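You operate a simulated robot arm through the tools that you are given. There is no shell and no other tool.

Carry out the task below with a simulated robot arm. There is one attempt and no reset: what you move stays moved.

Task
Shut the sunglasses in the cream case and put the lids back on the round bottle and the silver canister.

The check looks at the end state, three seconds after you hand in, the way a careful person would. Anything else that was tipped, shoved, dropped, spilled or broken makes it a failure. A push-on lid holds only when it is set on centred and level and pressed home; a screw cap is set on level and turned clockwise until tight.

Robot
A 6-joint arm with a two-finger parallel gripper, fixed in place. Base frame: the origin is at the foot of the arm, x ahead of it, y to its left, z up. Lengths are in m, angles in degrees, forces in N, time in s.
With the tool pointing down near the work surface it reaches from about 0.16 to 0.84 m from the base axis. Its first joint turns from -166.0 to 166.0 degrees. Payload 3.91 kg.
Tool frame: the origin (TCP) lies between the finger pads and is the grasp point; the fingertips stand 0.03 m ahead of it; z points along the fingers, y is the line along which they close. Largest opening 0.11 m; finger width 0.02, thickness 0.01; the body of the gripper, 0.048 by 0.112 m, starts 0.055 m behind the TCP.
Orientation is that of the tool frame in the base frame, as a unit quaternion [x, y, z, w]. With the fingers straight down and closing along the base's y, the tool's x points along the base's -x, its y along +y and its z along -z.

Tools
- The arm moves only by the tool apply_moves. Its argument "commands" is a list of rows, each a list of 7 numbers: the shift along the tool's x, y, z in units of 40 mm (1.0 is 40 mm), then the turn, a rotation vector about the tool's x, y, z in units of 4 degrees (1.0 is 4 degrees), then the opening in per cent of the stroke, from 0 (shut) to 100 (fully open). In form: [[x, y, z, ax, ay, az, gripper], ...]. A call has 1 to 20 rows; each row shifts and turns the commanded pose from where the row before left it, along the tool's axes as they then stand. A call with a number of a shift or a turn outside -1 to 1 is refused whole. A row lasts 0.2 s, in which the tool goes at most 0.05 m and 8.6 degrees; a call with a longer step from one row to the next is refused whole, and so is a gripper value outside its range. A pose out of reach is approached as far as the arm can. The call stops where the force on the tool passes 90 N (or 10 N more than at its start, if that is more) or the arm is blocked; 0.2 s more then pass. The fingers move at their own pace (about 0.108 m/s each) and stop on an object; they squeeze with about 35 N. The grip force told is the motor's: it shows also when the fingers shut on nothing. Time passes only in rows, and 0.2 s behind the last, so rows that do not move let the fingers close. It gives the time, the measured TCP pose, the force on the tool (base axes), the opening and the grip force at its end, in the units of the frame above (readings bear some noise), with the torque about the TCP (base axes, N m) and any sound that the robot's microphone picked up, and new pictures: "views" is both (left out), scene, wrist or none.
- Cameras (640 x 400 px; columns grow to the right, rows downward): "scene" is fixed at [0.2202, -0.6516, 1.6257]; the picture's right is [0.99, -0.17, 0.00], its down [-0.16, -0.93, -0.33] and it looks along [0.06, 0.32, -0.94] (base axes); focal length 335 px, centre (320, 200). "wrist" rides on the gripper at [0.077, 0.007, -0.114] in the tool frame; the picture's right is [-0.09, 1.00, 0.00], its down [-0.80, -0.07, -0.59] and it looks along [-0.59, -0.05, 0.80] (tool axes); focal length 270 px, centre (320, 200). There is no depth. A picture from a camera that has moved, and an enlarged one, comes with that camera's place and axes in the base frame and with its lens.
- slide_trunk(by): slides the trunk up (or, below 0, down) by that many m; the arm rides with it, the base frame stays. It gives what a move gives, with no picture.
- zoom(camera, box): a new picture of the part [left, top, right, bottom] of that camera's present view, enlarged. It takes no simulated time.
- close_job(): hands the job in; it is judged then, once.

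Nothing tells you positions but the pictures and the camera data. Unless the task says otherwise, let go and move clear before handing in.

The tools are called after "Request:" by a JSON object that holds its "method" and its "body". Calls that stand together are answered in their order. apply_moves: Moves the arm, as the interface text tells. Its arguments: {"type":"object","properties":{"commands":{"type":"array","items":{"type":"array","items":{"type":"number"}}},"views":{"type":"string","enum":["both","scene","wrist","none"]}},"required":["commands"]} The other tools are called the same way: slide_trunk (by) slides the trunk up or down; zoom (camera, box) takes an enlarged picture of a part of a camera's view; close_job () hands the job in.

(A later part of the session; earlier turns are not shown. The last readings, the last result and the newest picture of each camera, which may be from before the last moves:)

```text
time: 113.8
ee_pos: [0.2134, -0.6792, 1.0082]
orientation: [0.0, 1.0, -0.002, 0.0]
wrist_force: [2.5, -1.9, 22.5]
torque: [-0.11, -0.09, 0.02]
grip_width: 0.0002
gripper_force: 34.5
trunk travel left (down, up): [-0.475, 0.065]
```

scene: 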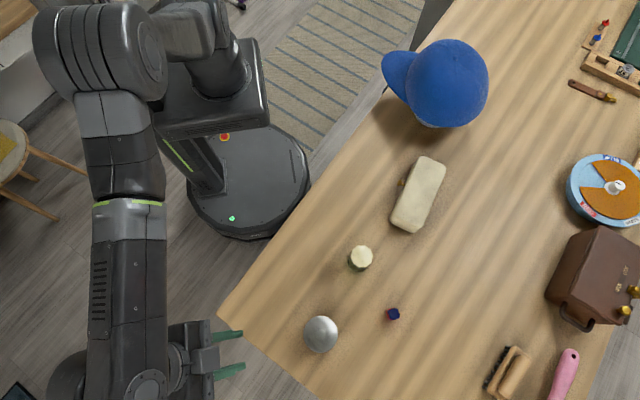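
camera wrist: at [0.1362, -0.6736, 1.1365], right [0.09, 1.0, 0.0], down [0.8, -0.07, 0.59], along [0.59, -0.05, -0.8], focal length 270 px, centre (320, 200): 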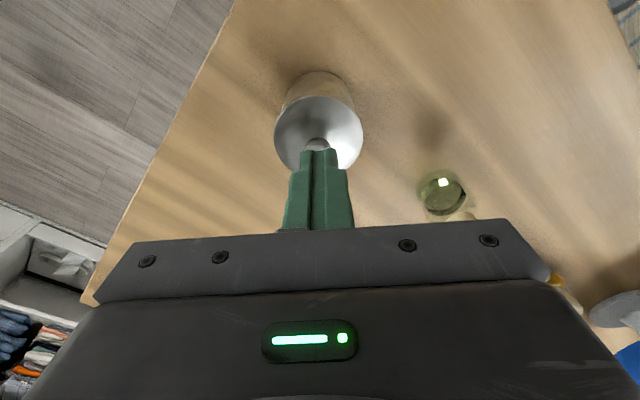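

Request:
{"method": "apply_moves", "body": {"commands": [[0, 0, 0.05, 0, 0, 0, 0], [0, 0, 0, 0, 0, 0, 0]], "views": "none"}}

Request:
{"method": "apply_moves", "body": {"commands": [[0, 0, 0.05, 0, 0, 0, 0], [0, 0, 0, 0, 0, 0, 0]], "views": "wrist"}}

```text
time: 114.4
ee_pos: [0.2135, -0.6775, 1.0083]
orientation: [0.001, 1.0, -0.003, 0.002]
wrist_force: [6.1, -5.4, 39.9]
torque: [-0.2, -0.24, 0.05]
grip_width: 0.0001
gripper_force: 35.3
trunk travel left (down, up): [-0.475, 0.065]
```

```text
time: 115.0
ee_pos: [0.2131, -0.679, 1.0065]
orientation: [0.001, 1.0, -0.005, 0.001]
wrist_force: [3.9, -6.2, 46.3]
torque: [-0.18, -0.23, 0.02]
grip_width: 0.0
gripper_force: 35.1
trunk travel left (down, up): [-0.475, 0.065]
camera wrist: at [0.1366, -0.6708, 1.1217], right [0.09, 1.0, -0.01], down [0.8, -0.07, 0.6], along [0.59, -0.06, -0.8], focal length 270 px, centre (320, 200)
```

wrist: 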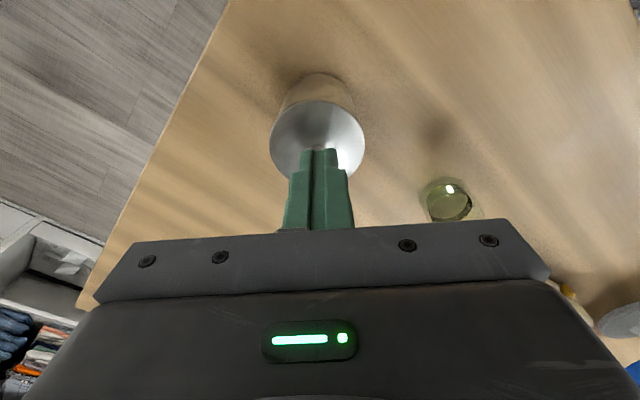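

46 N and no snap, so I want a closer side view of the lid–rim joint before pushing harder.

Request:
{"method": "apply_moves", "body": {"commands": [[0, 0, -0.3, 0, 0, 0, 0], [0, 0, -0.8, 0, 0, 0, 0], [0.98, 0, 0, 0, 0, 0, 0], [0.98, 0, 0, 0, 0, 0, 0], [0.98, 0, 0, 0, 0, 0, 60], [0, 0, 0.5, 0, -1, 0, 100], [0, 0, 0.3, 0, -1, 0, 100], [0, 0, 0, 0, -1, 0, 100], [0, 0, 0, 0, -1, 0, 100], [0, 0, 0, 0, -1, 0, 100], [0, 0, 0, 0, -1, 0, 100], [0, 0, 0, 0, -1, 0, 100], [0, 0, 0, 0, -1, 0, 100], [0, 0, 0, 0, -1, 0, 100], [0, 0, 0, 0, 0, 0, 100]], "views": "both"}}

Request:
{"method": "zoom", "body": {"camera": "wrist", "box": [270, 130, 390, 230]}}

```text
time: 118.2
ee_pos: [0.0967, -0.6788, 1.0128]
orientation: [0.002, 0.951, 0.0, 0.309]
wrist_force: [0.3, 0.2, -0.1]
torque: [-0.03, -0.01, -0.01]
grip_width: 0.11
gripper_force: 0.0
trunk travel left (down, up): [-0.475, 0.065]
heard: snap
camera wrist: at [-0.0324, -0.6718, 1.0601], right [0.07, 1.0, 0.05], down [0.3, -0.07, 0.95], along [0.95, -0.05, -0.3], focal length 270 px, centre (320, 200)
```

scene: 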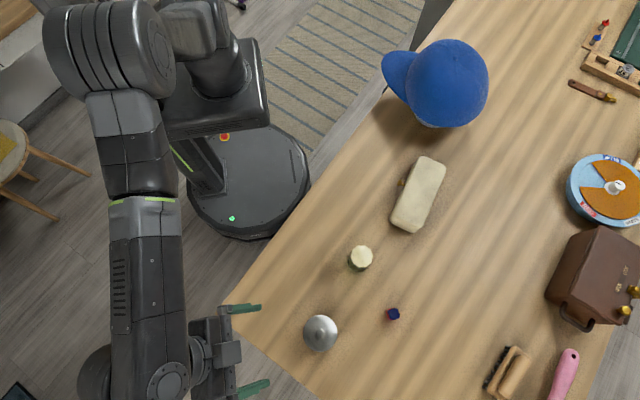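
wrist: 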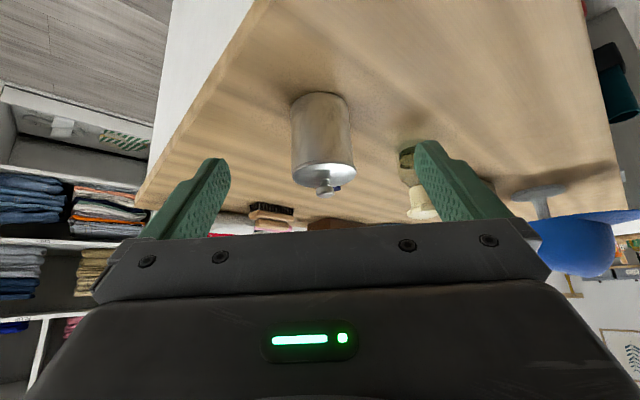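

```text
4.00 times, centred on (330, 180) of wrist
camera zoom: at [-0.0324, -0.6718, 1.0601], right [0.07, 1.0, 0.05], down [0.3, -0.07, 0.95], along [0.95, -0.05, -0.3], focal length 1081 px, centre (280, 280)
```

zoom: 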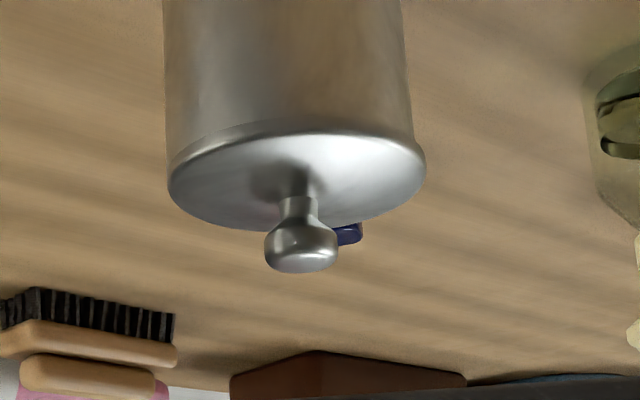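

A snap was heard at the start of that call, as the press took effect. I'll zoom in on the joint, and also on the case and bottle.

Request:
{"method": "zoom", "body": {"camera": "wrist", "box": [285, 145, 365, 205]}}

Request:
{"method": "zoom", "body": {"camera": "scene", "box": [290, 300, 360, 360]}}

Request:
{"method": "zoom", "body": {"camera": "scene", "box": [330, 140, 470, 280]}}

```text
6.67 times, centred on (325, 175) of wrist
camera zoom: at [-0.0324, -0.6718, 1.0601], right [0.07, 1.0, 0.05], down [0.3, -0.07, 0.95], along [0.95, -0.05, -0.3], focal length 1802 px, centre (287, 367)
```

zoom: 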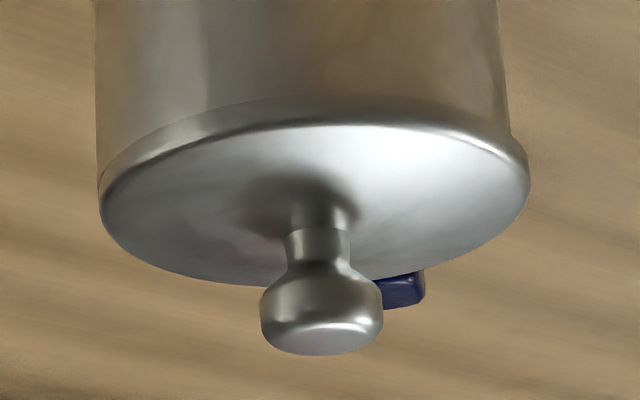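

```text
6.67 times, centred on (325, 330) of scene
camera zoom: at [0.2202, -0.6516, 1.6257], right [0.99, -0.17, 0.0], down [-0.16, -0.93, -0.33], along [0.06, 0.32, -0.94], focal length 2232 px, centre (287, -667)
```

zoom: 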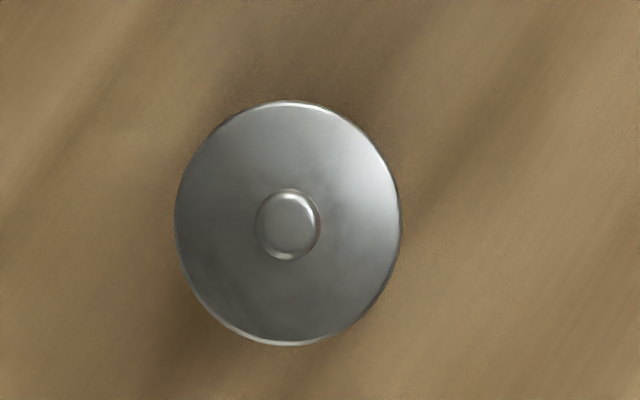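

```text
2.86 times, centred on (400, 210) of scene
camera zoom: at [0.2202, -0.6516, 1.6257], right [0.99, -0.17, 0.0], down [-0.16, -0.93, -0.33], along [0.06, 0.32, -0.94], focal length 957 px, centre (91, 171)
```

zoom: 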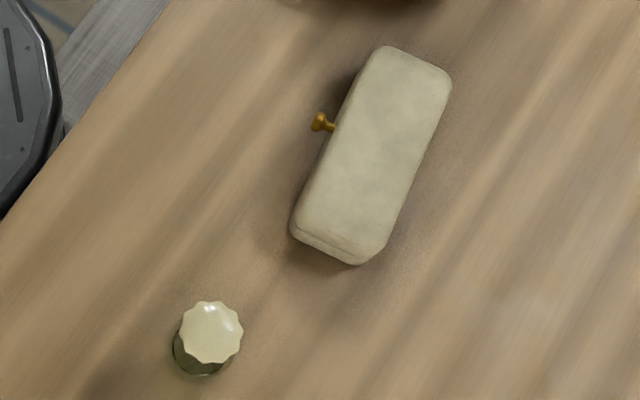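

The snap may have come with a slight sideways shift of the lid. I want a lower, more level view of the joint.

Request:
{"method": "apply_moves", "body": {"commands": [[0.82, 0, 0.49, 0, 0, 0, 100], [0.82, 0, 0.49, 0, 0, 0, 100], [0, 0, 0, 0, 0, 0, 100]], "views": "wrist"}}

Request:
{"method": "zoom", "body": {"camera": "wrist", "box": [270, 130, 390, 235]}}

```text
time: 119.0
ee_pos: [0.0692, -0.6769, 0.9435]
orientation: [0.002, 0.951, 0.0, 0.309]
wrist_force: [-0.7, 0.1, -0.8]
torque: [0.01, 0.01, -0.01]
grip_width: 0.1102
gripper_force: 0.0
trunk travel left (down, up): [-0.475, 0.065]
camera wrist: at [-0.0605, -0.6702, 0.9903], right [0.07, 1.0, 0.05], down [0.3, -0.07, 0.95], along [0.95, -0.05, -0.3], focal length 270 px, centre (320, 200)
```

wrist: 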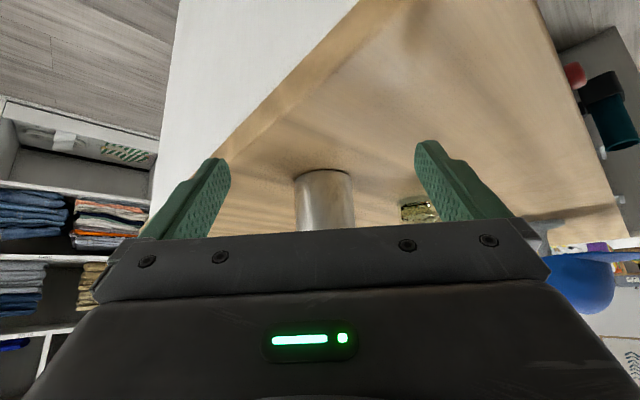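

```text
3.81 times, centred on (330, 182) of wrist
camera zoom: at [-0.0605, -0.6702, 0.9903], right [0.07, 1.0, 0.05], down [0.3, -0.07, 0.95], along [0.95, -0.05, -0.3], focal length 1030 px, centre (282, 267)
```

zoom: 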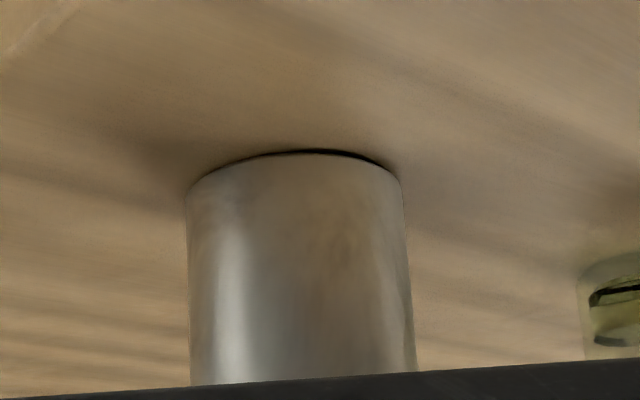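

Request:
{"method": "apply_moves", "body": {"commands": [[-0.62, 0, -0.85, 0, 0, 0, 100], [0, 0, 0, 0, 0, 0, 100]], "views": "wrist"}}

Request:
{"method": "zoom", "body": {"camera": "wrist", "box": [285, 165, 365, 225]}}

Request:
{"method": "zoom", "body": {"camera": "wrist", "box": [375, 130, 475, 235]}}

```text
time: 119.6
ee_pos: [0.0686, -0.6786, 0.9851]
orientation: [0.001, 0.951, 0.0, 0.309]
wrist_force: [0.7, -0.1, 0.6]
torque: [-0.01, 0.0, 0.01]
grip_width: 0.11
gripper_force: 0.1
trunk travel left (down, up): [-0.475, 0.065]
camera wrist: at [-0.0606, -0.672, 1.0327], right [0.07, 1.0, 0.05], down [0.3, -0.07, 0.95], along [0.95, -0.05, -0.3], focal length 270 px, centre (320, 200)
```

wrist: 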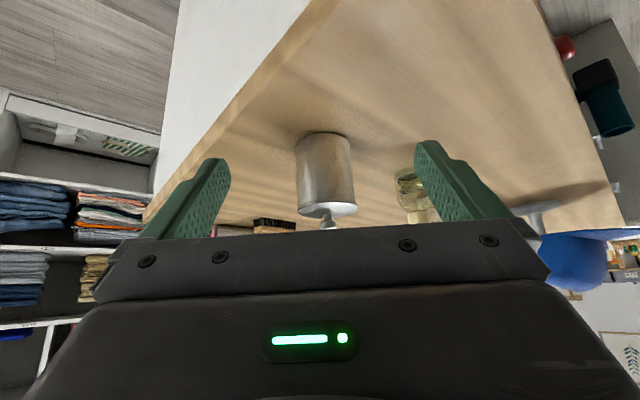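

```text
6.67 times, centred on (325, 195) of wrist
camera zoom: at [-0.0606, -0.672, 1.0327], right [0.07, 1.0, 0.05], down [0.3, -0.07, 0.95], along [0.95, -0.05, -0.3], focal length 1802 px, centre (287, 233)
```

zoom: 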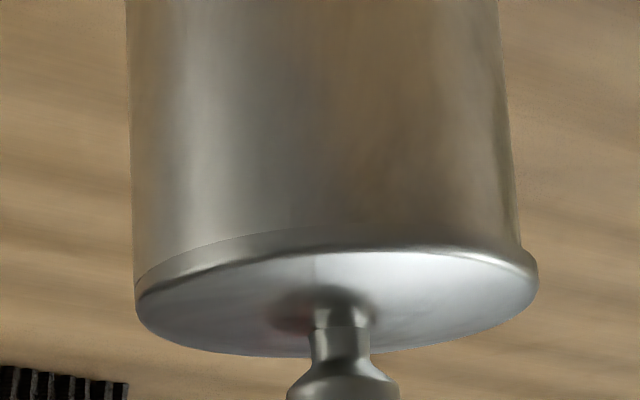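

```text
3.81 times, centred on (425, 182) of wrist
camera zoom: at [-0.0606, -0.672, 1.0327], right [0.07, 1.0, 0.05], down [0.3, -0.07, 0.95], along [0.95, -0.05, -0.3], focal length 1030 px, centre (-80, 267)
```

zoom: 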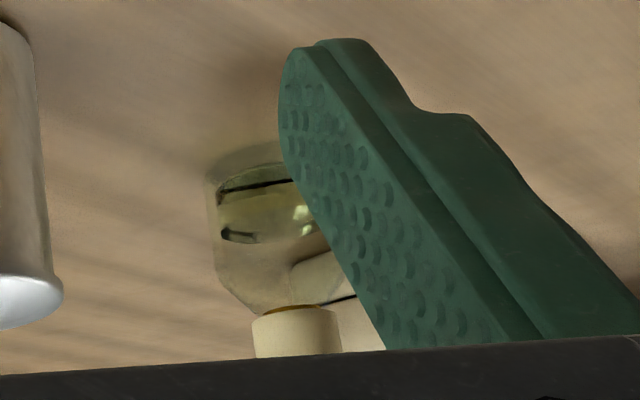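

The lid is level on the rim but looks shifted about 1.5 mm toward +y, so I'm unsure the snap latched it. I'll test it by gripping the knob and lifting gently. First I'll level the tool and go above it.

Request:
{"method": "apply_moves", "body": {"commands": [[0, 0, -0.4, 0, 1, 0, 60], [0, 0, -0.4, 0, 1, 0, 36], [0, 0, -0.4, 0, 1, 0, 36], [0, 0, 0, 0, 1, 0, 36], [0, 0, 0, 0, 1, 0, 36], [0, 0, 0, 0, 1, 0, 36], [0, 0, 0, 0, 1, 0, 36], [0, 0, 0, 0, 1, 0, 36], [0, 0, 0, 0, 1, 0, 36], [0, 0, 0, 0, 0, 0, 36]], "views": "none"}}

```text
time: 121.8
ee_pos: [0.0426, -0.6788, 1.0256]
orientation: [0.001, 1.0, 0.001, -0.001]
wrist_force: [0.2, 0.4, 1.2]
torque: [0.01, 0.02, -0.02]
grip_width: 0.04
gripper_force: 0.0
trunk travel left (down, up): [-0.475, 0.065]
```

Request:
{"method": "apply_moves", "body": {"commands": [[-0.9, 0, -0.5, 0, 0, 0, 36], [-0.95, 0, 0, 0, 0, 0, 36], [-0.95, 0, 0, 0, 0, 0, 36], [-0.95, 0, 0, 0, 0, 0, 36], [-0.52, 0, 0, 0, 0, 0, 36], [0, 0, 0, 0, 0, 0, 36]], "views": "wrist"}}

Request:
{"method": "zoom", "body": {"camera": "wrist", "box": [240, 40, 400, 180]}}

```text
time: 123.2
ee_pos: [0.2126, -0.6789, 1.0447]
orientation: [0.003, 1.0, 0.0, -0.001]
wrist_force: [-0.6, 0.1, -0.5]
torque: [0.0, 0.01, 0.01]
grip_width: 0.0395
gripper_force: 0.0
trunk travel left (down, up): [-0.475, 0.065]
camera wrist: at [0.1356, -0.6729, 1.1599], right [0.09, 1.0, 0.0], down [0.8, -0.07, 0.59], along [0.59, -0.05, -0.8], focal length 270 px, centre (320, 200)
```

wrist: 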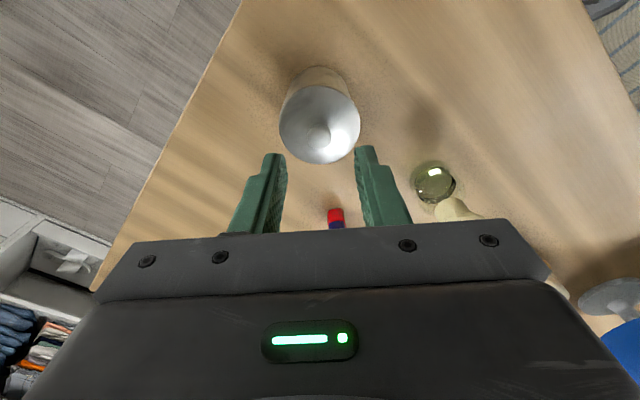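

```text
2.86 times, centred on (320, 110) of wrist
camera zoom: at [0.1356, -0.6729, 1.1599], right [0.09, 1.0, 0.0], down [0.8, -0.07, 0.59], along [0.59, -0.05, -0.8], focal length 772 px, centre (320, 457)
```

zoom: 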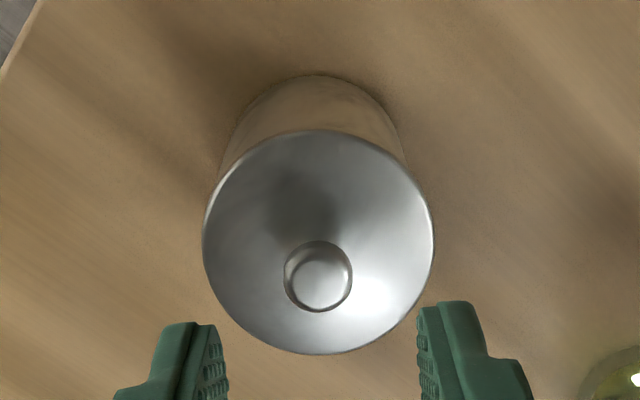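

Request:
{"method": "apply_moves", "body": {"commands": [[-0.02, 0, 0.5, 0, 0, 0, 36], [0, 0, 0.5, 0, 0, 0, 36], [0, 0, 0.25, 0, 0, 0, 36], [0, 0, 0, 0, 0, 0, 36]], "views": "wrist"}}

Request:
{"method": "zoom", "body": {"camera": "wrist", "box": [240, 60, 400, 200]}}

```text
time: 124.2
ee_pos: [0.214, -0.6792, 0.9947]
orientation: [0.003, 1.0, 0.001, 0.0]
wrist_force: [-0.8, -0.3, 0.5]
torque: [-0.03, -0.02, 0.01]
grip_width: 0.0397
gripper_force: 0.0
trunk travel left (down, up): [-0.475, 0.065]
camera wrist: at [0.1365, -0.6733, 1.1092], right [0.09, 1.0, 0.0], down [0.8, -0.07, 0.59], along [0.59, -0.05, -0.8], focal length 270 px, centre (320, 200)
```

wrist: 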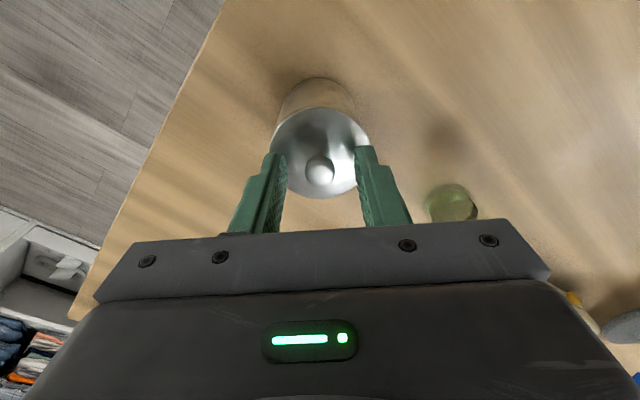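

```text
2.86 times, centred on (320, 130) of wrist
camera zoom: at [0.1365, -0.6733, 1.1092], right [0.09, 1.0, 0.0], down [0.8, -0.07, 0.59], along [0.59, -0.05, -0.8], focal length 772 px, centre (320, 400)
```

zoom: 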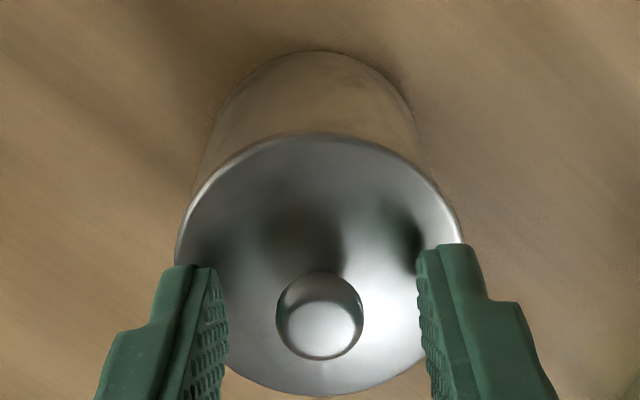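

Request:
{"method": "apply_moves", "body": {"commands": [[0, 0, 0, 0, 0, 0, 20], [0, 0, 0, 0, 0, 0, 5], [0, 0, 0, 0, 0, 0, 5]], "views": "none"}}

Request:
{"method": "apply_moves", "body": {"commands": [[0, 0, -0.04, 0, 0, 0, 5], [0, 0, 0, 0, 0, 0, 5]], "views": "none"}}

Request:
{"method": "apply_moves", "body": {"commands": [[0, 0, -0.04, 0, 0, 0, 5], [0, 0, 0, 0, 0, 0, 5]], "views": "wrist"}}

Request:
{"method": "zoom", "body": {"camera": "wrist", "box": [240, 60, 400, 200]}}

```text
time: 125.0
ee_pos: [0.2138, -0.68, 0.9946]
orientation: [0.001, 1.0, 0.001, 0.0]
wrist_force: [-0.6, -0.2, 0.3]
torque: [-0.01, 0.0, -0.01]
grip_width: 0.0159
gripper_force: 35.3
trunk travel left (down, up): [-0.475, 0.065]
heard: snap
```

```text
time: 125.6
ee_pos: [0.213, -0.6794, 0.995]
orientation: [0.002, 1.0, 0.001, 0.0]
wrist_force: [-0.4, -0.4, 0.3]
torque: [-0.01, 0.0, -0.01]
grip_width: 0.0158
gripper_force: 35.6
trunk travel left (down, up): [-0.475, 0.065]
```

```text
time: 126.2
ee_pos: [0.2136, -0.68, 0.9976]
orientation: [0.002, 1.0, 0.001, 0.0]
wrist_force: [0.2, 0.1, -0.4]
torque: [0.0, -0.04, 0.0]
grip_width: 0.0161
gripper_force: 35.1
trunk travel left (down, up): [-0.475, 0.065]
camera wrist: at [0.1369, -0.6731, 1.1126], right [0.09, 1.0, 0.0], down [0.8, -0.07, 0.59], along [0.59, -0.05, -0.8], focal length 270 px, centre (320, 200)
```

wrist: 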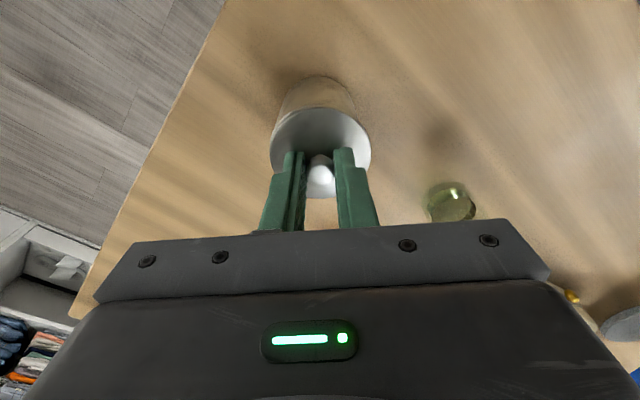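

```text
2.86 times, centred on (320, 130) of wrist
camera zoom: at [0.1369, -0.6731, 1.1126], right [0.09, 1.0, 0.0], down [0.8, -0.07, 0.59], along [0.59, -0.05, -0.8], focal length 772 px, centre (320, 400)
```

zoom: 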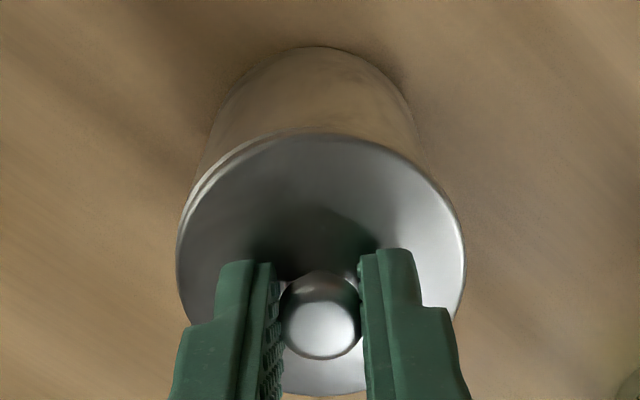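

The lid comes up freely; my gripping likely popped it loose again. I'll re-centre it precisely this time, then press home without gripping afterwards. Measuring lid against rim now.

Request:
{"method": "apply_moves", "body": {"commands": [[0, 0, -0.05, 0, 0, 0, 5], [0, 0, 0, 0, 0, 0, 5]], "views": "wrist"}}

Request:
{"method": "zoom", "body": {"camera": "wrist", "box": [260, 60, 380, 150]}}

Request:
{"method": "zoom", "body": {"camera": "wrist", "box": [250, 60, 390, 210]}}

```text
time: 126.8
ee_pos: [0.2135, -0.6799, 1.0002]
orientation: [0.002, 1.0, 0.0, 0.0]
wrist_force: [1.1, -0.2, -0.1]
torque: [0.04, -0.05, 0.01]
grip_width: 0.0158
gripper_force: 35.3
trunk travel left (down, up): [-0.475, 0.065]
camera wrist: at [0.1368, -0.6731, 1.1148], right [0.09, 1.0, 0.0], down [0.8, -0.07, 0.59], along [0.59, -0.05, -0.8], focal length 270 px, centre (320, 200)
```

wrist: 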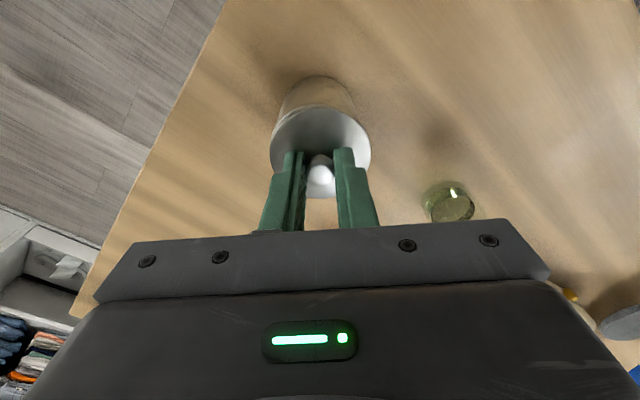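

```text
4.44 times, centred on (320, 105) of wrist
camera zoom: at [0.1368, -0.6731, 1.1148], right [0.09, 1.0, 0.0], down [0.8, -0.07, 0.59], along [0.59, -0.05, -0.8], focal length 1201 px, centre (320, 622)
```

zoom: 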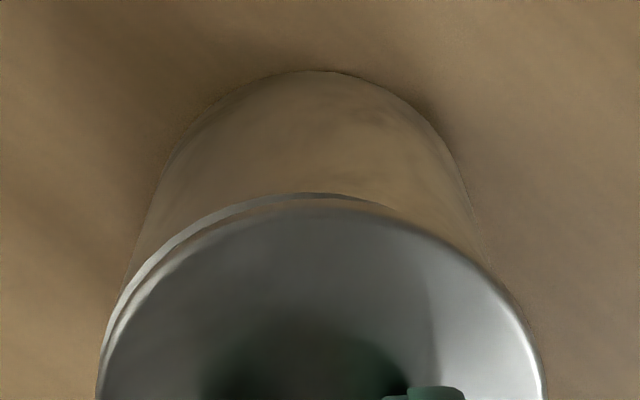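

```text
2.67 times, centred on (320, 135) of wrist
camera zoom: at [0.1368, -0.6731, 1.1148], right [0.09, 1.0, 0.0], down [0.8, -0.07, 0.59], along [0.59, -0.05, -0.8], focal length 721 px, centre (320, 373)
```

zoom: 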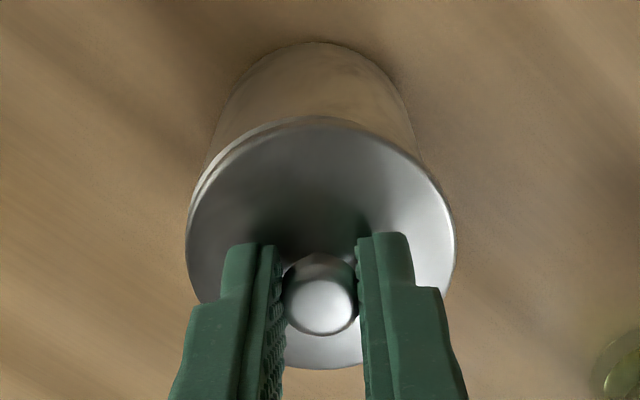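

Rim centre is about 2 mm toward -y relative to the lid; x is matched. I'll shift and re-check.

Request:
{"method": "apply_moves", "body": {"commands": [[0, -0.05, 0, 0, 0, 0, 5], [0, 0, 0, 0, 0, 0, 5]], "views": "wrist"}}

Request:
{"method": "zoom", "body": {"camera": "wrist", "box": [260, 60, 380, 150]}}

```text
time: 127.4
ee_pos: [0.2142, -0.6812, 0.9996]
orientation: [0.001, 1.0, 0.001, -0.001]
wrist_force: [-1.1, 0.7, 0.2]
torque: [-0.02, 0.02, 0.0]
grip_width: 0.0158
gripper_force: 35.0
trunk travel left (down, up): [-0.475, 0.065]
camera wrist: at [0.1368, -0.6743, 1.1145], right [0.09, 1.0, 0.0], down [0.8, -0.07, 0.59], along [0.59, -0.05, -0.8], focal length 270 px, centre (320, 200)
```

wrist: 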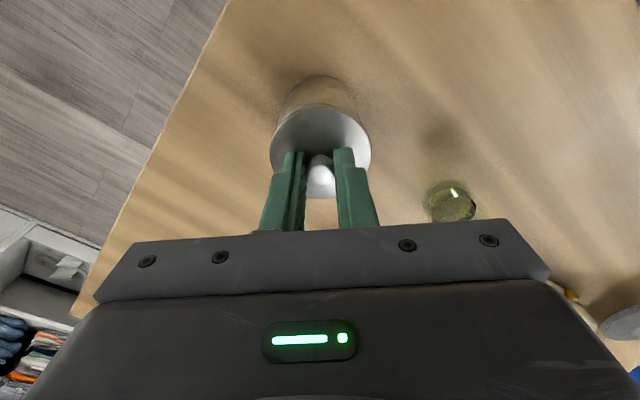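

```text
4.44 times, centred on (320, 105) of wrist
camera zoom: at [0.1368, -0.6743, 1.1145], right [0.09, 1.0, 0.0], down [0.8, -0.07, 0.59], along [0.59, -0.05, -0.8], focal length 1201 px, centre (320, 622)
```

zoom: 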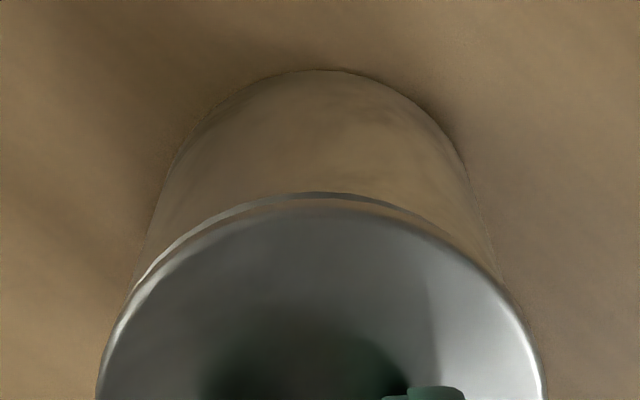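

Request:
{"method": "apply_moves", "body": {"commands": [[0, -0.0125, 0.06, 0, 0, 0, 5], [0, 0, 0.05, 0, 0, 0, 5], [0, 0, 0, 0, 0, 0, 5]], "views": "none"}}

Request:
{"method": "apply_moves", "body": {"commands": [[0, 0, 0.05, 0, 0, 0, 5], [0, 0, 0, 0, 0, 0, 5]], "views": "none"}}

Request:
{"method": "apply_moves", "body": {"commands": [[0, 0, 0.05, 0, 0, 0, 5], [0, 0, 0, 0, 0, 0, 5]], "views": "none"}}

```text
time: 128.2
ee_pos: [0.2136, -0.6811, 0.9955]
orientation: [0.002, 1.0, 0.001, 0.0]
wrist_force: [0.4, 0.6, -0.9]
torque: [0.0, 0.0, -0.01]
grip_width: 0.0158
gripper_force: 35.1
trunk travel left (down, up): [-0.475, 0.065]
```

```text
time: 128.8
ee_pos: [0.2129, -0.6812, 0.9945]
orientation: [0.001, 1.0, -0.001, 0.0]
wrist_force: [0.2, -0.8, 10.3]
torque: [-0.02, -0.05, 0.02]
grip_width: 0.0158
gripper_force: 34.9
trunk travel left (down, up): [-0.475, 0.065]
heard: snap
```

```text
time: 129.4
ee_pos: [0.2125, -0.6798, 0.9943]
orientation: [0.0, 1.0, -0.003, 0.0]
wrist_force: [3.1, -4.9, 27.9]
torque: [-0.09, -0.16, 0.01]
grip_width: 0.0161
gripper_force: 35.2
trunk travel left (down, up): [-0.475, 0.065]
```

A snap at just 10 N with the lid centred. I'll unload the force gradually before opening the fingers.

Request:
{"method": "apply_moves", "body": {"commands": [[0, 0, -0.05, 0, 0, 0, 5], [0, 0, 0, 0, 0, 0, 5]], "views": "none"}}

Request:
{"method": "apply_moves", "body": {"commands": [[0, 0, -0.04, 0, 0, 0, 5], [0, 0, 0, 0, 0, 0, 5], [0, 0, 0, 0, 0, 0, 5]], "views": "wrist"}}

Request:
{"method": "zoom", "body": {"camera": "wrist", "box": [260, 60, 380, 150]}}

```text
time: 130.0
ee_pos: [0.2126, -0.6799, 0.9946]
orientation: [0.002, 1.0, -0.001, 0.0]
wrist_force: [4.3, -8.7, 25.9]
torque: [-0.29, -0.22, 0.01]
grip_width: 0.016
gripper_force: 34.9
trunk travel left (down, up): [-0.475, 0.065]
```

```text
time: 130.8
ee_pos: [0.2134, -0.6813, 0.9951]
orientation: [0.002, 1.0, 0.001, -0.001]
wrist_force: [2.4, -5.1, 13.3]
torque: [-0.17, -0.16, 0.02]
grip_width: 0.0158
gripper_force: 35.2
trunk travel left (down, up): [-0.475, 0.065]
camera wrist: at [0.1363, -0.6746, 1.1094], right [0.09, 1.0, 0.0], down [0.8, -0.07, 0.59], along [0.59, -0.05, -0.8], focal length 270 px, centre (320, 200)
```

wrist: 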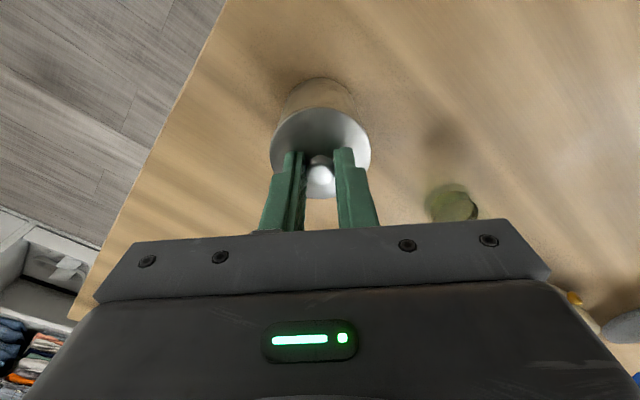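

```text
4.44 times, centred on (320, 105) of wrist
camera zoom: at [0.1363, -0.6746, 1.1094], right [0.09, 1.0, 0.0], down [0.8, -0.07, 0.59], along [0.59, -0.05, -0.8], focal length 1201 px, centre (320, 622)
```

zoom: 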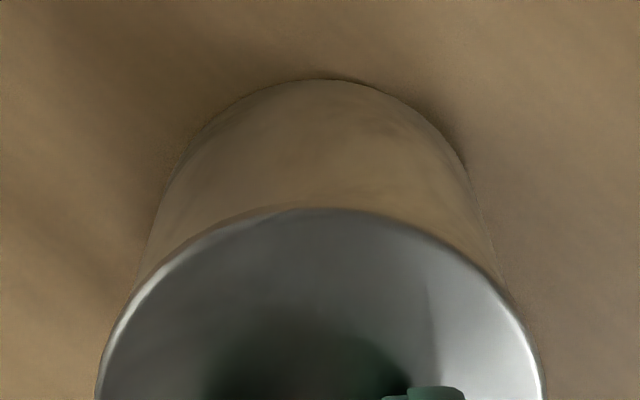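

Request:
{"method": "apply_moves", "body": {"commands": [[0, 0, -0.03, 0, 0, 0, 5], [0, 0, 0, 0, 0, 0, 5], [0, 0, 0, 0, 0, 0, 5]], "views": "none"}}

```text
time: 131.6
ee_pos: [0.2136, -0.6814, 0.9952]
orientation: [0.002, 1.0, 0.001, 0.0]
wrist_force: [0.5, 0.2, -0.1]
torque: [0.0, 0.02, 0.02]
grip_width: 0.0158
gripper_force: 35.2
trunk travel left (down, up): [-0.475, 0.065]
heard: snap
```

Another snap on unloading, so it may have popped back up as I raised. I'll press lightly until it snaps, then open the fingers while still pressing so nothing pulls upward.

Request:
{"method": "apply_moves", "body": {"commands": [[0, 0, 0.05, 0, 0, 0, 5], [0, 0, 0, 0, 0, 0, 5]], "views": "none"}}

```text
time: 132.2
ee_pos: [0.2128, -0.682, 0.9937]
orientation: [0.002, 1.0, 0.0, 0.0]
wrist_force: [-0.3, 0.3, 3.0]
torque: [-0.01, 0.13, 0.01]
grip_width: 0.0157
gripper_force: 35.3
trunk travel left (down, up): [-0.475, 0.065]
```

Request:
{"method": "apply_moves", "body": {"commands": [[0, 0, 0.04, 0, 0, 0, 5], [0, 0, 0, 0, 0, 0, 5]], "views": "none"}}

```text
time: 132.8
ee_pos: [0.2123, -0.6806, 0.9949]
orientation: [0.002, 1.0, -0.001, 0.0]
wrist_force: [0.0, 0.1, 12.1]
torque: [-0.02, 0.09, 0.02]
grip_width: 0.0157
gripper_force: 34.7
trunk travel left (down, up): [-0.475, 0.065]
```

Request:
{"method": "apply_moves", "body": {"commands": [[0, 0, 0.04, 0, 0, 0, 5], [0, 0, 0, 0, 0, 0, 5]], "views": "none"}}

```text
time: 133.4
ee_pos: [0.2131, -0.6819, 0.9944]
orientation: [0.002, 1.0, -0.002, 0.0]
wrist_force: [-0.2, -2.8, 25.1]
torque: [-0.07, 0.06, 0.02]
grip_width: 0.0158
gripper_force: 35.5
trunk travel left (down, up): [-0.475, 0.065]
```

No new snap at 25 N, so it may already be latched. I'll do a gentle pull test: unload and raise a few mm, checking for a gap or for the canister rising along.

Request:
{"method": "apply_moves", "body": {"commands": [[0, 0, -0.06, 0, 0, 0, 5], [0, 0, 0, 0, 0, 0, 5], [0, 0, -0.06, 0, 0, 0, 5], [0, 0, 0, 0, 0, 0, 5], [0, 0, 0, 0, 0, 0, 5]], "views": "none"}}

Request:
{"method": "apply_moves", "body": {"commands": [[0, 0, -0.05, 0, 0, 0, 5], [0, 0, 0, 0, 0, 0, 5]], "views": "wrist"}}

Request:
{"method": "zoom", "body": {"camera": "wrist", "box": [260, 60, 380, 150]}}

```text
time: 134.6
ee_pos: [0.2128, -0.6803, 0.9941]
orientation: [0.001, 1.0, 0.001, 0.0]
wrist_force: [-0.7, -0.7, -0.5]
torque: [-0.01, -0.02, 0.03]
grip_width: 0.0161
gripper_force: 35.1
trunk travel left (down, up): [-0.475, 0.065]
```

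```text
time: 135.2
ee_pos: [0.2116, -0.6811, 0.9975]
orientation: [0.002, 1.0, 0.001, -0.001]
wrist_force: [-0.4, -0.2, -0.3]
torque: [-0.01, 0.01, -0.03]
grip_width: 0.0157
gripper_force: 35.0
trunk travel left (down, up): [-0.475, 0.065]
camera wrist: at [0.1364, -0.6758, 1.1124], right [0.09, 1.0, 0.0], down [0.8, -0.07, 0.59], along [0.59, -0.05, -0.8], focal length 270 px, centre (320, 200)
```

wrist: 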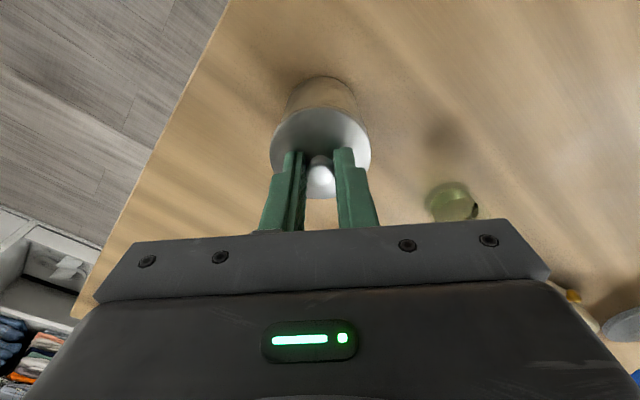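

```text
4.44 times, centred on (320, 105) of wrist
camera zoom: at [0.1364, -0.6758, 1.1124], right [0.09, 1.0, 0.0], down [0.8, -0.07, 0.59], along [0.59, -0.05, -0.8], focal length 1201 px, centre (320, 622)
```

zoom: 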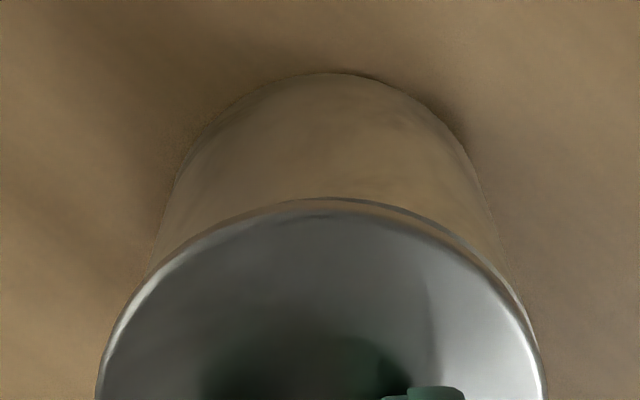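

It's not latched: the lid lifted and the canister has shifted about 1 mm in +y relative to it. I'll realign to the offset where it snapped before and press only until the snap.

Request:
{"method": "apply_moves", "body": {"commands": [[0, 0.0225, 0, 0, 0, 0, 5], [0, 0, 0, 0, 0, 0, 5]], "views": "wrist"}}

Request:
{"method": "zoom", "body": {"camera": "wrist", "box": [260, 60, 380, 150]}}

```text
time: 135.8
ee_pos: [0.2141, -0.6817, 0.9973]
orientation: [0.001, 1.0, 0.0, 0.001]
wrist_force: [-0.2, -0.1, -0.2]
torque: [-0.03, 0.01, -0.02]
grip_width: 0.0156
gripper_force: 34.9
trunk travel left (down, up): [-0.475, 0.065]
camera wrist: at [0.1368, -0.6751, 1.1125], right [0.09, 1.0, 0.0], down [0.8, -0.07, 0.59], along [0.59, -0.05, -0.8], focal length 270 px, centre (320, 200)
```

wrist: 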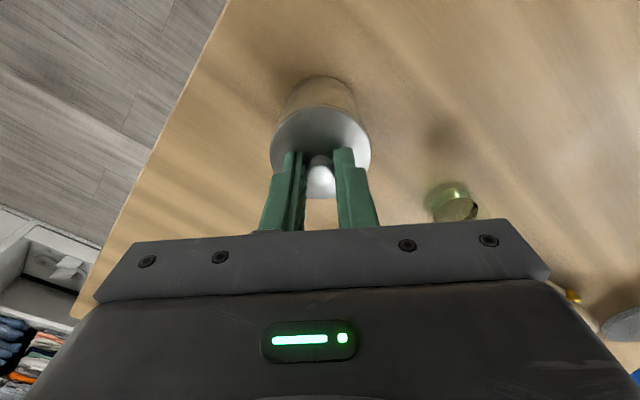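

```text
4.44 times, centred on (320, 105) of wrist
camera zoom: at [0.1368, -0.6751, 1.1125], right [0.09, 1.0, 0.0], down [0.8, -0.07, 0.59], along [0.59, -0.05, -0.8], focal length 1201 px, centre (320, 622)
```

zoom: 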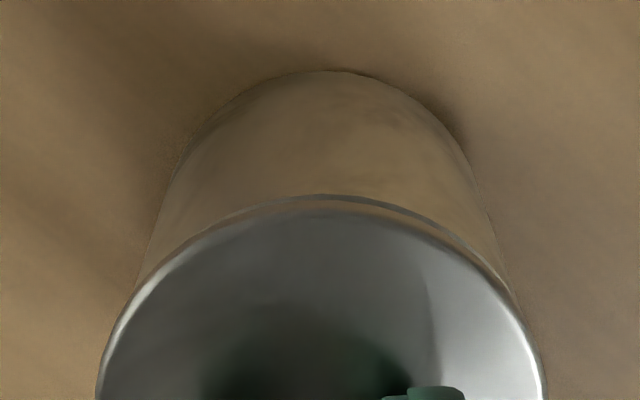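

Request:
{"method": "apply_moves", "body": {"commands": [[0, 0, 0.05, 0, 0, 0, 5], [0, 0, 0, 0, 0, 0, 5]], "views": "none"}}

Request:
{"method": "apply_moves", "body": {"commands": [[0, 0, 0.03, 0, 0, 0, 5], [0, 0, 0, 0, 0, 0, 5]], "views": "none"}}

Request:
{"method": "apply_moves", "body": {"commands": [[0, 0, 0.03, 0, 0, 0, 5], [0, 0, 0, 0, 0, 0, 5]], "views": "none"}}

```text
time: 136.4
ee_pos: [0.2135, -0.681, 0.9969]
orientation: [0.001, 1.0, 0.001, 0.0]
wrist_force: [-0.3, 0.3, -0.9]
torque: [-0.01, 0.01, -0.03]
grip_width: 0.0157
gripper_force: 35.4
trunk travel left (down, up): [-0.475, 0.065]
```

```text
time: 137.0
ee_pos: [0.2131, -0.6799, 0.9949]
orientation: [0.001, 1.0, 0.001, -0.001]
wrist_force: [-0.1, 0.0, -0.8]
torque: [0.02, -0.02, 0.0]
grip_width: 0.0158
gripper_force: 35.2
trunk travel left (down, up): [-0.475, 0.065]
```

```text
time: 137.6
ee_pos: [0.2141, -0.6817, 0.9936]
orientation: [0.002, 1.0, 0.0, -0.001]
wrist_force: [0.8, -1.7, 3.3]
torque: [-0.04, -0.06, 0.01]
grip_width: 0.0157
gripper_force: 35.2
trunk travel left (down, up): [-0.475, 0.065]
```

Request:
{"method": "apply_moves", "body": {"commands": [[0, 0, 0.025, 0, 0, 0, 5], [0, 0, 0, 0, 0, 0, 5]], "views": "none"}}

Request:
{"method": "apply_moves", "body": {"commands": [[0, 0, 0.025, 0, 0, 0, 5], [0, 0, 0, 0, 0, 0, 5]], "views": "none"}}

```text
time: 138.2
ee_pos: [0.2127, -0.6817, 0.9933]
orientation: [0.001, 1.0, -0.001, 0.001]
wrist_force: [2.8, -4.5, 11.7]
torque: [-0.12, -0.15, -0.03]
grip_width: 0.0159
gripper_force: 35.0
trunk travel left (down, up): [-0.475, 0.065]
```

```text
time: 138.8
ee_pos: [0.213, -0.6815, 0.994]
orientation: [0.001, 1.0, -0.001, 0.0]
wrist_force: [2.7, -8.7, 22.8]
torque: [-0.19, -0.12, -0.04]
grip_width: 0.0155
gripper_force: 35.2
trunk travel left (down, up): [-0.475, 0.065]
```

No snap, but the sideways reaction (-8.7 N in y) shows which way the true centre lies. I'll nudge the lid in that direction and ease the load slightly, listening for the snap.

Request:
{"method": "apply_moves", "body": {"commands": [[-0.008, -0.02, -0.02, 0, 0, 0, 5], [0, 0, 0, 0, 0, 0, 5]], "views": "none"}}

```text
time: 139.4
ee_pos: [0.2129, -0.6805, 0.9941]
orientation: [0.001, 1.0, -0.001, 0.0]
wrist_force: [1.5, -7.3, 24.9]
torque: [-0.21, -0.06, -0.02]
grip_width: 0.0157
gripper_force: 35.1
trunk travel left (down, up): [-0.475, 0.065]
```

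Request:
{"method": "apply_moves", "body": {"commands": [[0, -0.02, -0.03, 0, 0, 0, 5], [0, 0, 0, 0, 0, 0, 5]], "views": "none"}}

Request:
{"method": "apply_moves", "body": {"commands": [[0, 0, -0.02, 0, 0, 0, 5], [0, 0, 0, 0, 0, 0, 5]], "views": "none"}}

```text
time: 140.0
ee_pos: [0.2124, -0.6794, 0.9938]
orientation: [0.002, 1.0, 0.001, 0.0]
wrist_force: [-2.0, -2.6, 14.7]
torque: [-0.08, 0.02, -0.01]
grip_width: 0.016
gripper_force: 34.2
trunk travel left (down, up): [-0.475, 0.065]
```

```text
time: 140.6
ee_pos: [0.214, -0.681, 0.9937]
orientation: [0.001, 1.0, 0.002, -0.001]
wrist_force: [-1.7, 1.6, 4.3]
torque: [-0.02, 0.11, -0.01]
grip_width: 0.0158
gripper_force: 35.3
trunk travel left (down, up): [-0.475, 0.065]
```

Request:
{"method": "apply_moves", "body": {"commands": [[0, 0, -0.08, 0, 0, 0, 5], [0, 0, 0, 0, 0, 0, 5], [0, 0, -0.05, 0, 0, 0, 5], [0, 0, 0, 0, 0, 0, 5]], "views": "wrist"}}

Request:
{"method": "zoom", "body": {"camera": "wrist", "box": [260, 60, 380, 150]}}

```text
time: 141.6
ee_pos: [0.2148, -0.6829, 0.9995]
orientation: [0.002, 1.0, 0.001, 0.0]
wrist_force: [0.5, -0.3, -0.2]
torque: [0.01, 0.0, 0.04]
grip_width: 0.0158
gripper_force: 34.7
trunk travel left (down, up): [-0.475, 0.065]
camera wrist: at [0.1373, -0.6761, 1.1144], right [0.09, 1.0, 0.0], down [0.8, -0.07, 0.59], along [0.59, -0.05, -0.8], focal length 270 px, centre (320, 200)
```

wrist: 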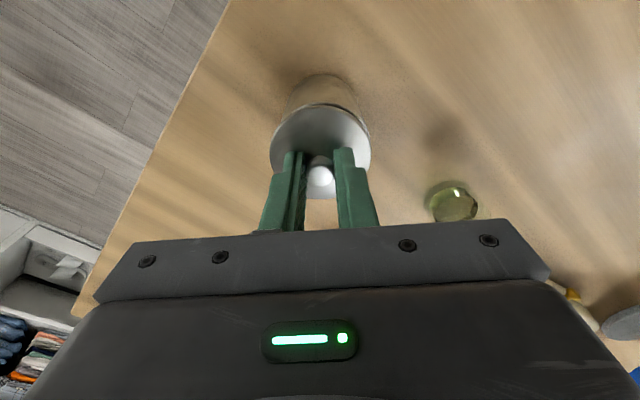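

```text
4.44 times, centred on (320, 105) of wrist
camera zoom: at [0.1373, -0.6761, 1.1144], right [0.09, 1.0, 0.0], down [0.8, -0.07, 0.59], along [0.59, -0.05, -0.8], focal length 1201 px, centre (320, 622)
```

zoom: 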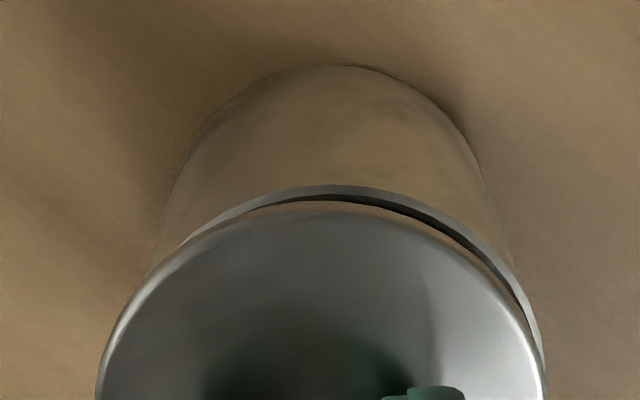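

The lid is now off by (1.0, 0.7) mm. I'll realign, set it down lightly, and release so it rests flat and concentric, then press from above.

Request:
{"method": "apply_moves", "body": {"commands": [[0.025, 0.0175, 0, 0, 0, 0, 5], [0, 0, 0, 0, 0, 0, 5]], "views": "wrist"}}

Request:
{"method": "zoom", "body": {"camera": "wrist", "box": [260, 60, 380, 150]}}

```text
time: 142.2
ee_pos: [0.2125, -0.6828, 1.0016]
orientation: [0.002, 1.0, 0.0, 0.0]
wrist_force: [-0.2, 0.2, 0.1]
torque: [0.01, 0.01, 0.0]
grip_width: 0.0159
gripper_force: 34.6
trunk travel left (down, up): [-0.475, 0.065]
camera wrist: at [0.1361, -0.6754, 1.1145], right [0.09, 1.0, 0.0], down [0.8, -0.07, 0.59], along [0.59, -0.05, -0.8], focal length 270 px, centre (320, 200)
```

wrist: 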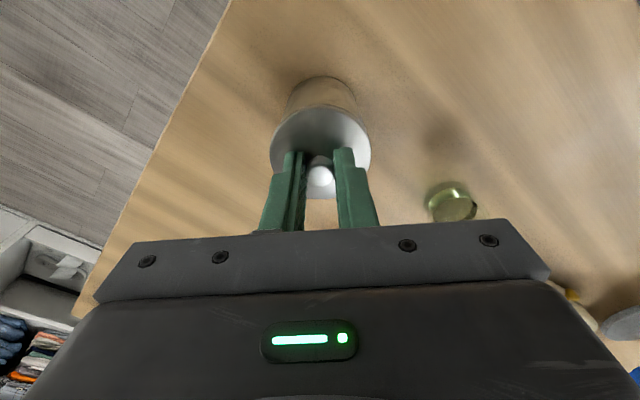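

```text
4.44 times, centred on (320, 105) of wrist
camera zoom: at [0.1361, -0.6754, 1.1145], right [0.09, 1.0, 0.0], down [0.8, -0.07, 0.59], along [0.59, -0.05, -0.8], focal length 1201 px, centre (320, 622)
```

zoom: 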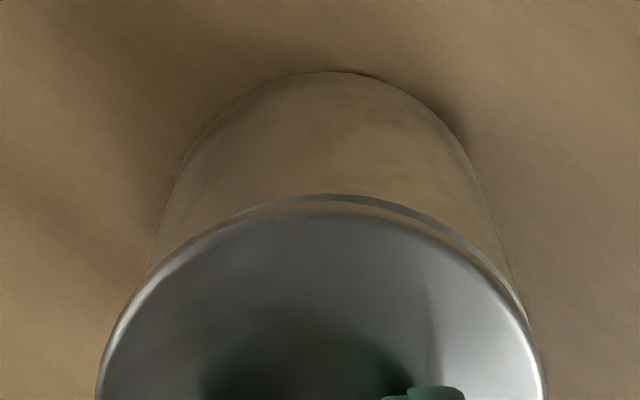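

Request:
{"method": "apply_moves", "body": {"commands": [[0, 0.015, 0, 0, 0, 0, 5], [0, 0, 0, 0, 0, 0, 5]], "views": "wrist"}}

Request:
{"method": "zoom", "body": {"camera": "wrist", "box": [260, 60, 380, 150]}}

```text
time: 142.8
ee_pos: [0.2124, -0.6818, 1.0007]
orientation: [0.001, 1.0, 0.0, 0.0]
wrist_force: [-0.3, -0.7, 0.3]
torque: [-0.02, -0.01, 0.04]
grip_width: 0.0157
gripper_force: 35.0
trunk travel left (down, up): [-0.475, 0.065]
camera wrist: at [0.1362, -0.6746, 1.115], right [0.09, 1.0, 0.0], down [0.8, -0.07, 0.59], along [0.59, -0.05, -0.8], focal length 270 px, centre (320, 200)
```

wrist: 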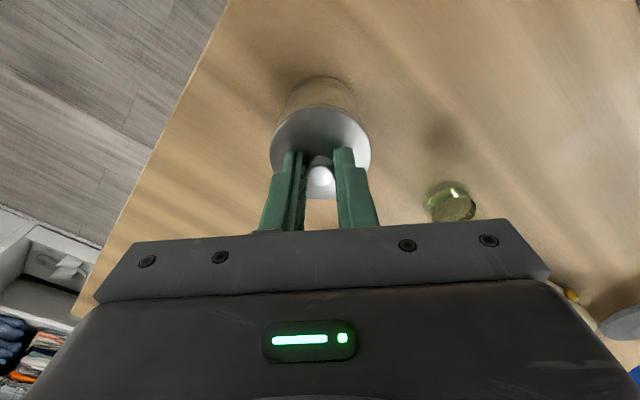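

```text
4.44 times, centred on (320, 105) of wrist
camera zoom: at [0.1362, -0.6746, 1.115], right [0.09, 1.0, 0.0], down [0.8, -0.07, 0.59], along [0.59, -0.05, -0.8], focal length 1201 px, centre (320, 622)
```

zoom: 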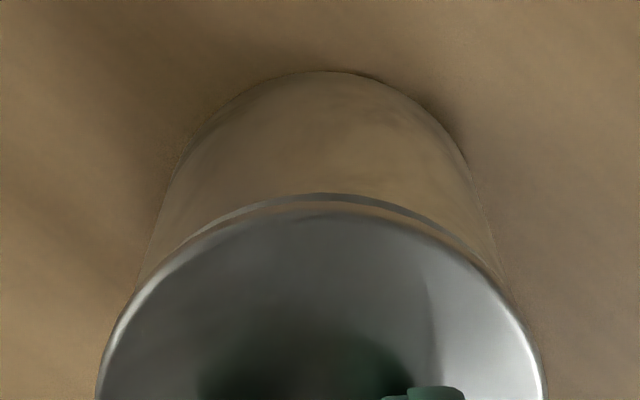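

Request:
{"method": "apply_moves", "body": {"commands": [[0, 0.006, 0.06, 0, 0, 0, 5], [0, 0, 0.06, 0, 0, 0, 5], [0, 0, 0, 0, 0, 0, 5]], "views": "none"}}

Request:
{"method": "apply_moves", "body": {"commands": [[0, 0, 0.05, 0, 0, 0, 5], [0, 0, 0, 0, 0, 0, 5]], "views": "none"}}

```text
time: 143.6
ee_pos: [0.2126, -0.6809, 0.9951]
orientation: [0.003, 1.0, -0.001, 0.0]
wrist_force: [0.8, 0.7, -0.7]
torque: [-0.01, -0.01, -0.01]
grip_width: 0.0158
gripper_force: 35.3
trunk travel left (down, up): [-0.475, 0.065]
```

```text
time: 144.2
ee_pos: [0.2122, -0.6807, 0.9952]
orientation: [0.0, 1.0, -0.001, 0.0]
wrist_force: [0.5, 2.0, 5.4]
torque: [0.02, -0.04, 0.02]
grip_width: 0.0157
gripper_force: 35.1
trunk travel left (down, up): [-0.475, 0.065]
```

Request:
{"method": "apply_moves", "body": {"commands": [[0, 0, 0.04, 0, 0, 0, 5], [0, 0, 0, 0, 0, 0, 5]], "views": "none"}}

```text
time: 144.8
ee_pos: [0.2125, -0.6802, 0.994]
orientation: [0.001, 1.0, -0.001, 0.0]
wrist_force: [1.3, -2.7, 16.1]
torque: [-0.08, -0.01, -0.03]
grip_width: 0.016
gripper_force: 35.3
trunk travel left (down, up): [-0.475, 0.065]
```

Request:
{"method": "apply_moves", "body": {"commands": [[0, 0, 0.04, 0, 0, 0, 5], [0, 0, 0, 0, 0, 0, 5]], "views": "none"}}

Request:
{"method": "apply_moves", "body": {"commands": [[0, 0, -0.05, 0, 0, 0, 5], [0, 0, 0, 0, 0, 0, 5]], "views": "none"}}

Request:
{"method": "apply_moves", "body": {"commands": [[0, 0, -0.04, 0, 0, 0, 5], [0, 0, 0, 0, 0, 0, 5], [0, 0, 0, 0, 0, 0, 5]], "views": "none"}}

```text
time: 145.4
ee_pos: [0.212, -0.6806, 0.9936]
orientation: [0.0, 1.0, -0.003, 0.0]
wrist_force: [2.0, -5.7, 31.0]
torque: [-0.15, -0.09, 0.02]
grip_width: 0.0161
gripper_force: 35.1
trunk travel left (down, up): [-0.475, 0.065]
```

```text
time: 146.0
ee_pos: [0.2129, -0.68, 0.9938]
orientation: [0.001, 1.0, -0.001, 0.0]
wrist_force: [4.9, -8.8, 29.3]
torque: [-0.28, -0.25, -0.03]
grip_width: 0.0157
gripper_force: 34.9
trunk travel left (down, up): [-0.475, 0.065]
```

```text
time: 146.8
ee_pos: [0.2126, -0.6817, 0.9935]
orientation: [0.001, 1.0, 0.0, 0.0]
wrist_force: [3.6, -8.4, 19.5]
torque: [-0.3, -0.28, -0.05]
grip_width: 0.0157
gripper_force: 35.0
trunk travel left (down, up): [-0.475, 0.065]
```

Request:
{"method": "apply_moves", "body": {"commands": [[-0.008, -0.02, -0.02, 0, 0, 0, 5], [0, 0, 0, 0, 0, 0, 5]], "views": "none"}}

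Request:
{"method": "apply_moves", "body": {"commands": [[0, 0, -0.03, 0, 0, 0, 5], [0, 0, 0, 0, 0, 0, 5], [0, 0, 0, 0, 0, 0, 5]], "views": "none"}}

```text
time: 147.4
ee_pos: [0.2105, -0.6803, 0.9924]
orientation: [0.002, 1.0, 0.001, 0.0]
wrist_force: [0.9, -1.3, 10.8]
torque: [-0.09, -0.03, 0.0]
grip_width: 0.0162
gripper_force: 35.0
trunk travel left (down, up): [-0.475, 0.065]
```

```text
time: 148.2
ee_pos: [0.2124, -0.6809, 0.9952]
orientation: [0.002, 1.0, 0.001, -0.001]
wrist_force: [0.4, 1.0, -0.7]
torque: [0.02, 0.01, 0.02]
grip_width: 0.016
gripper_force: 35.4
trunk travel left (down, up): [-0.475, 0.065]
```

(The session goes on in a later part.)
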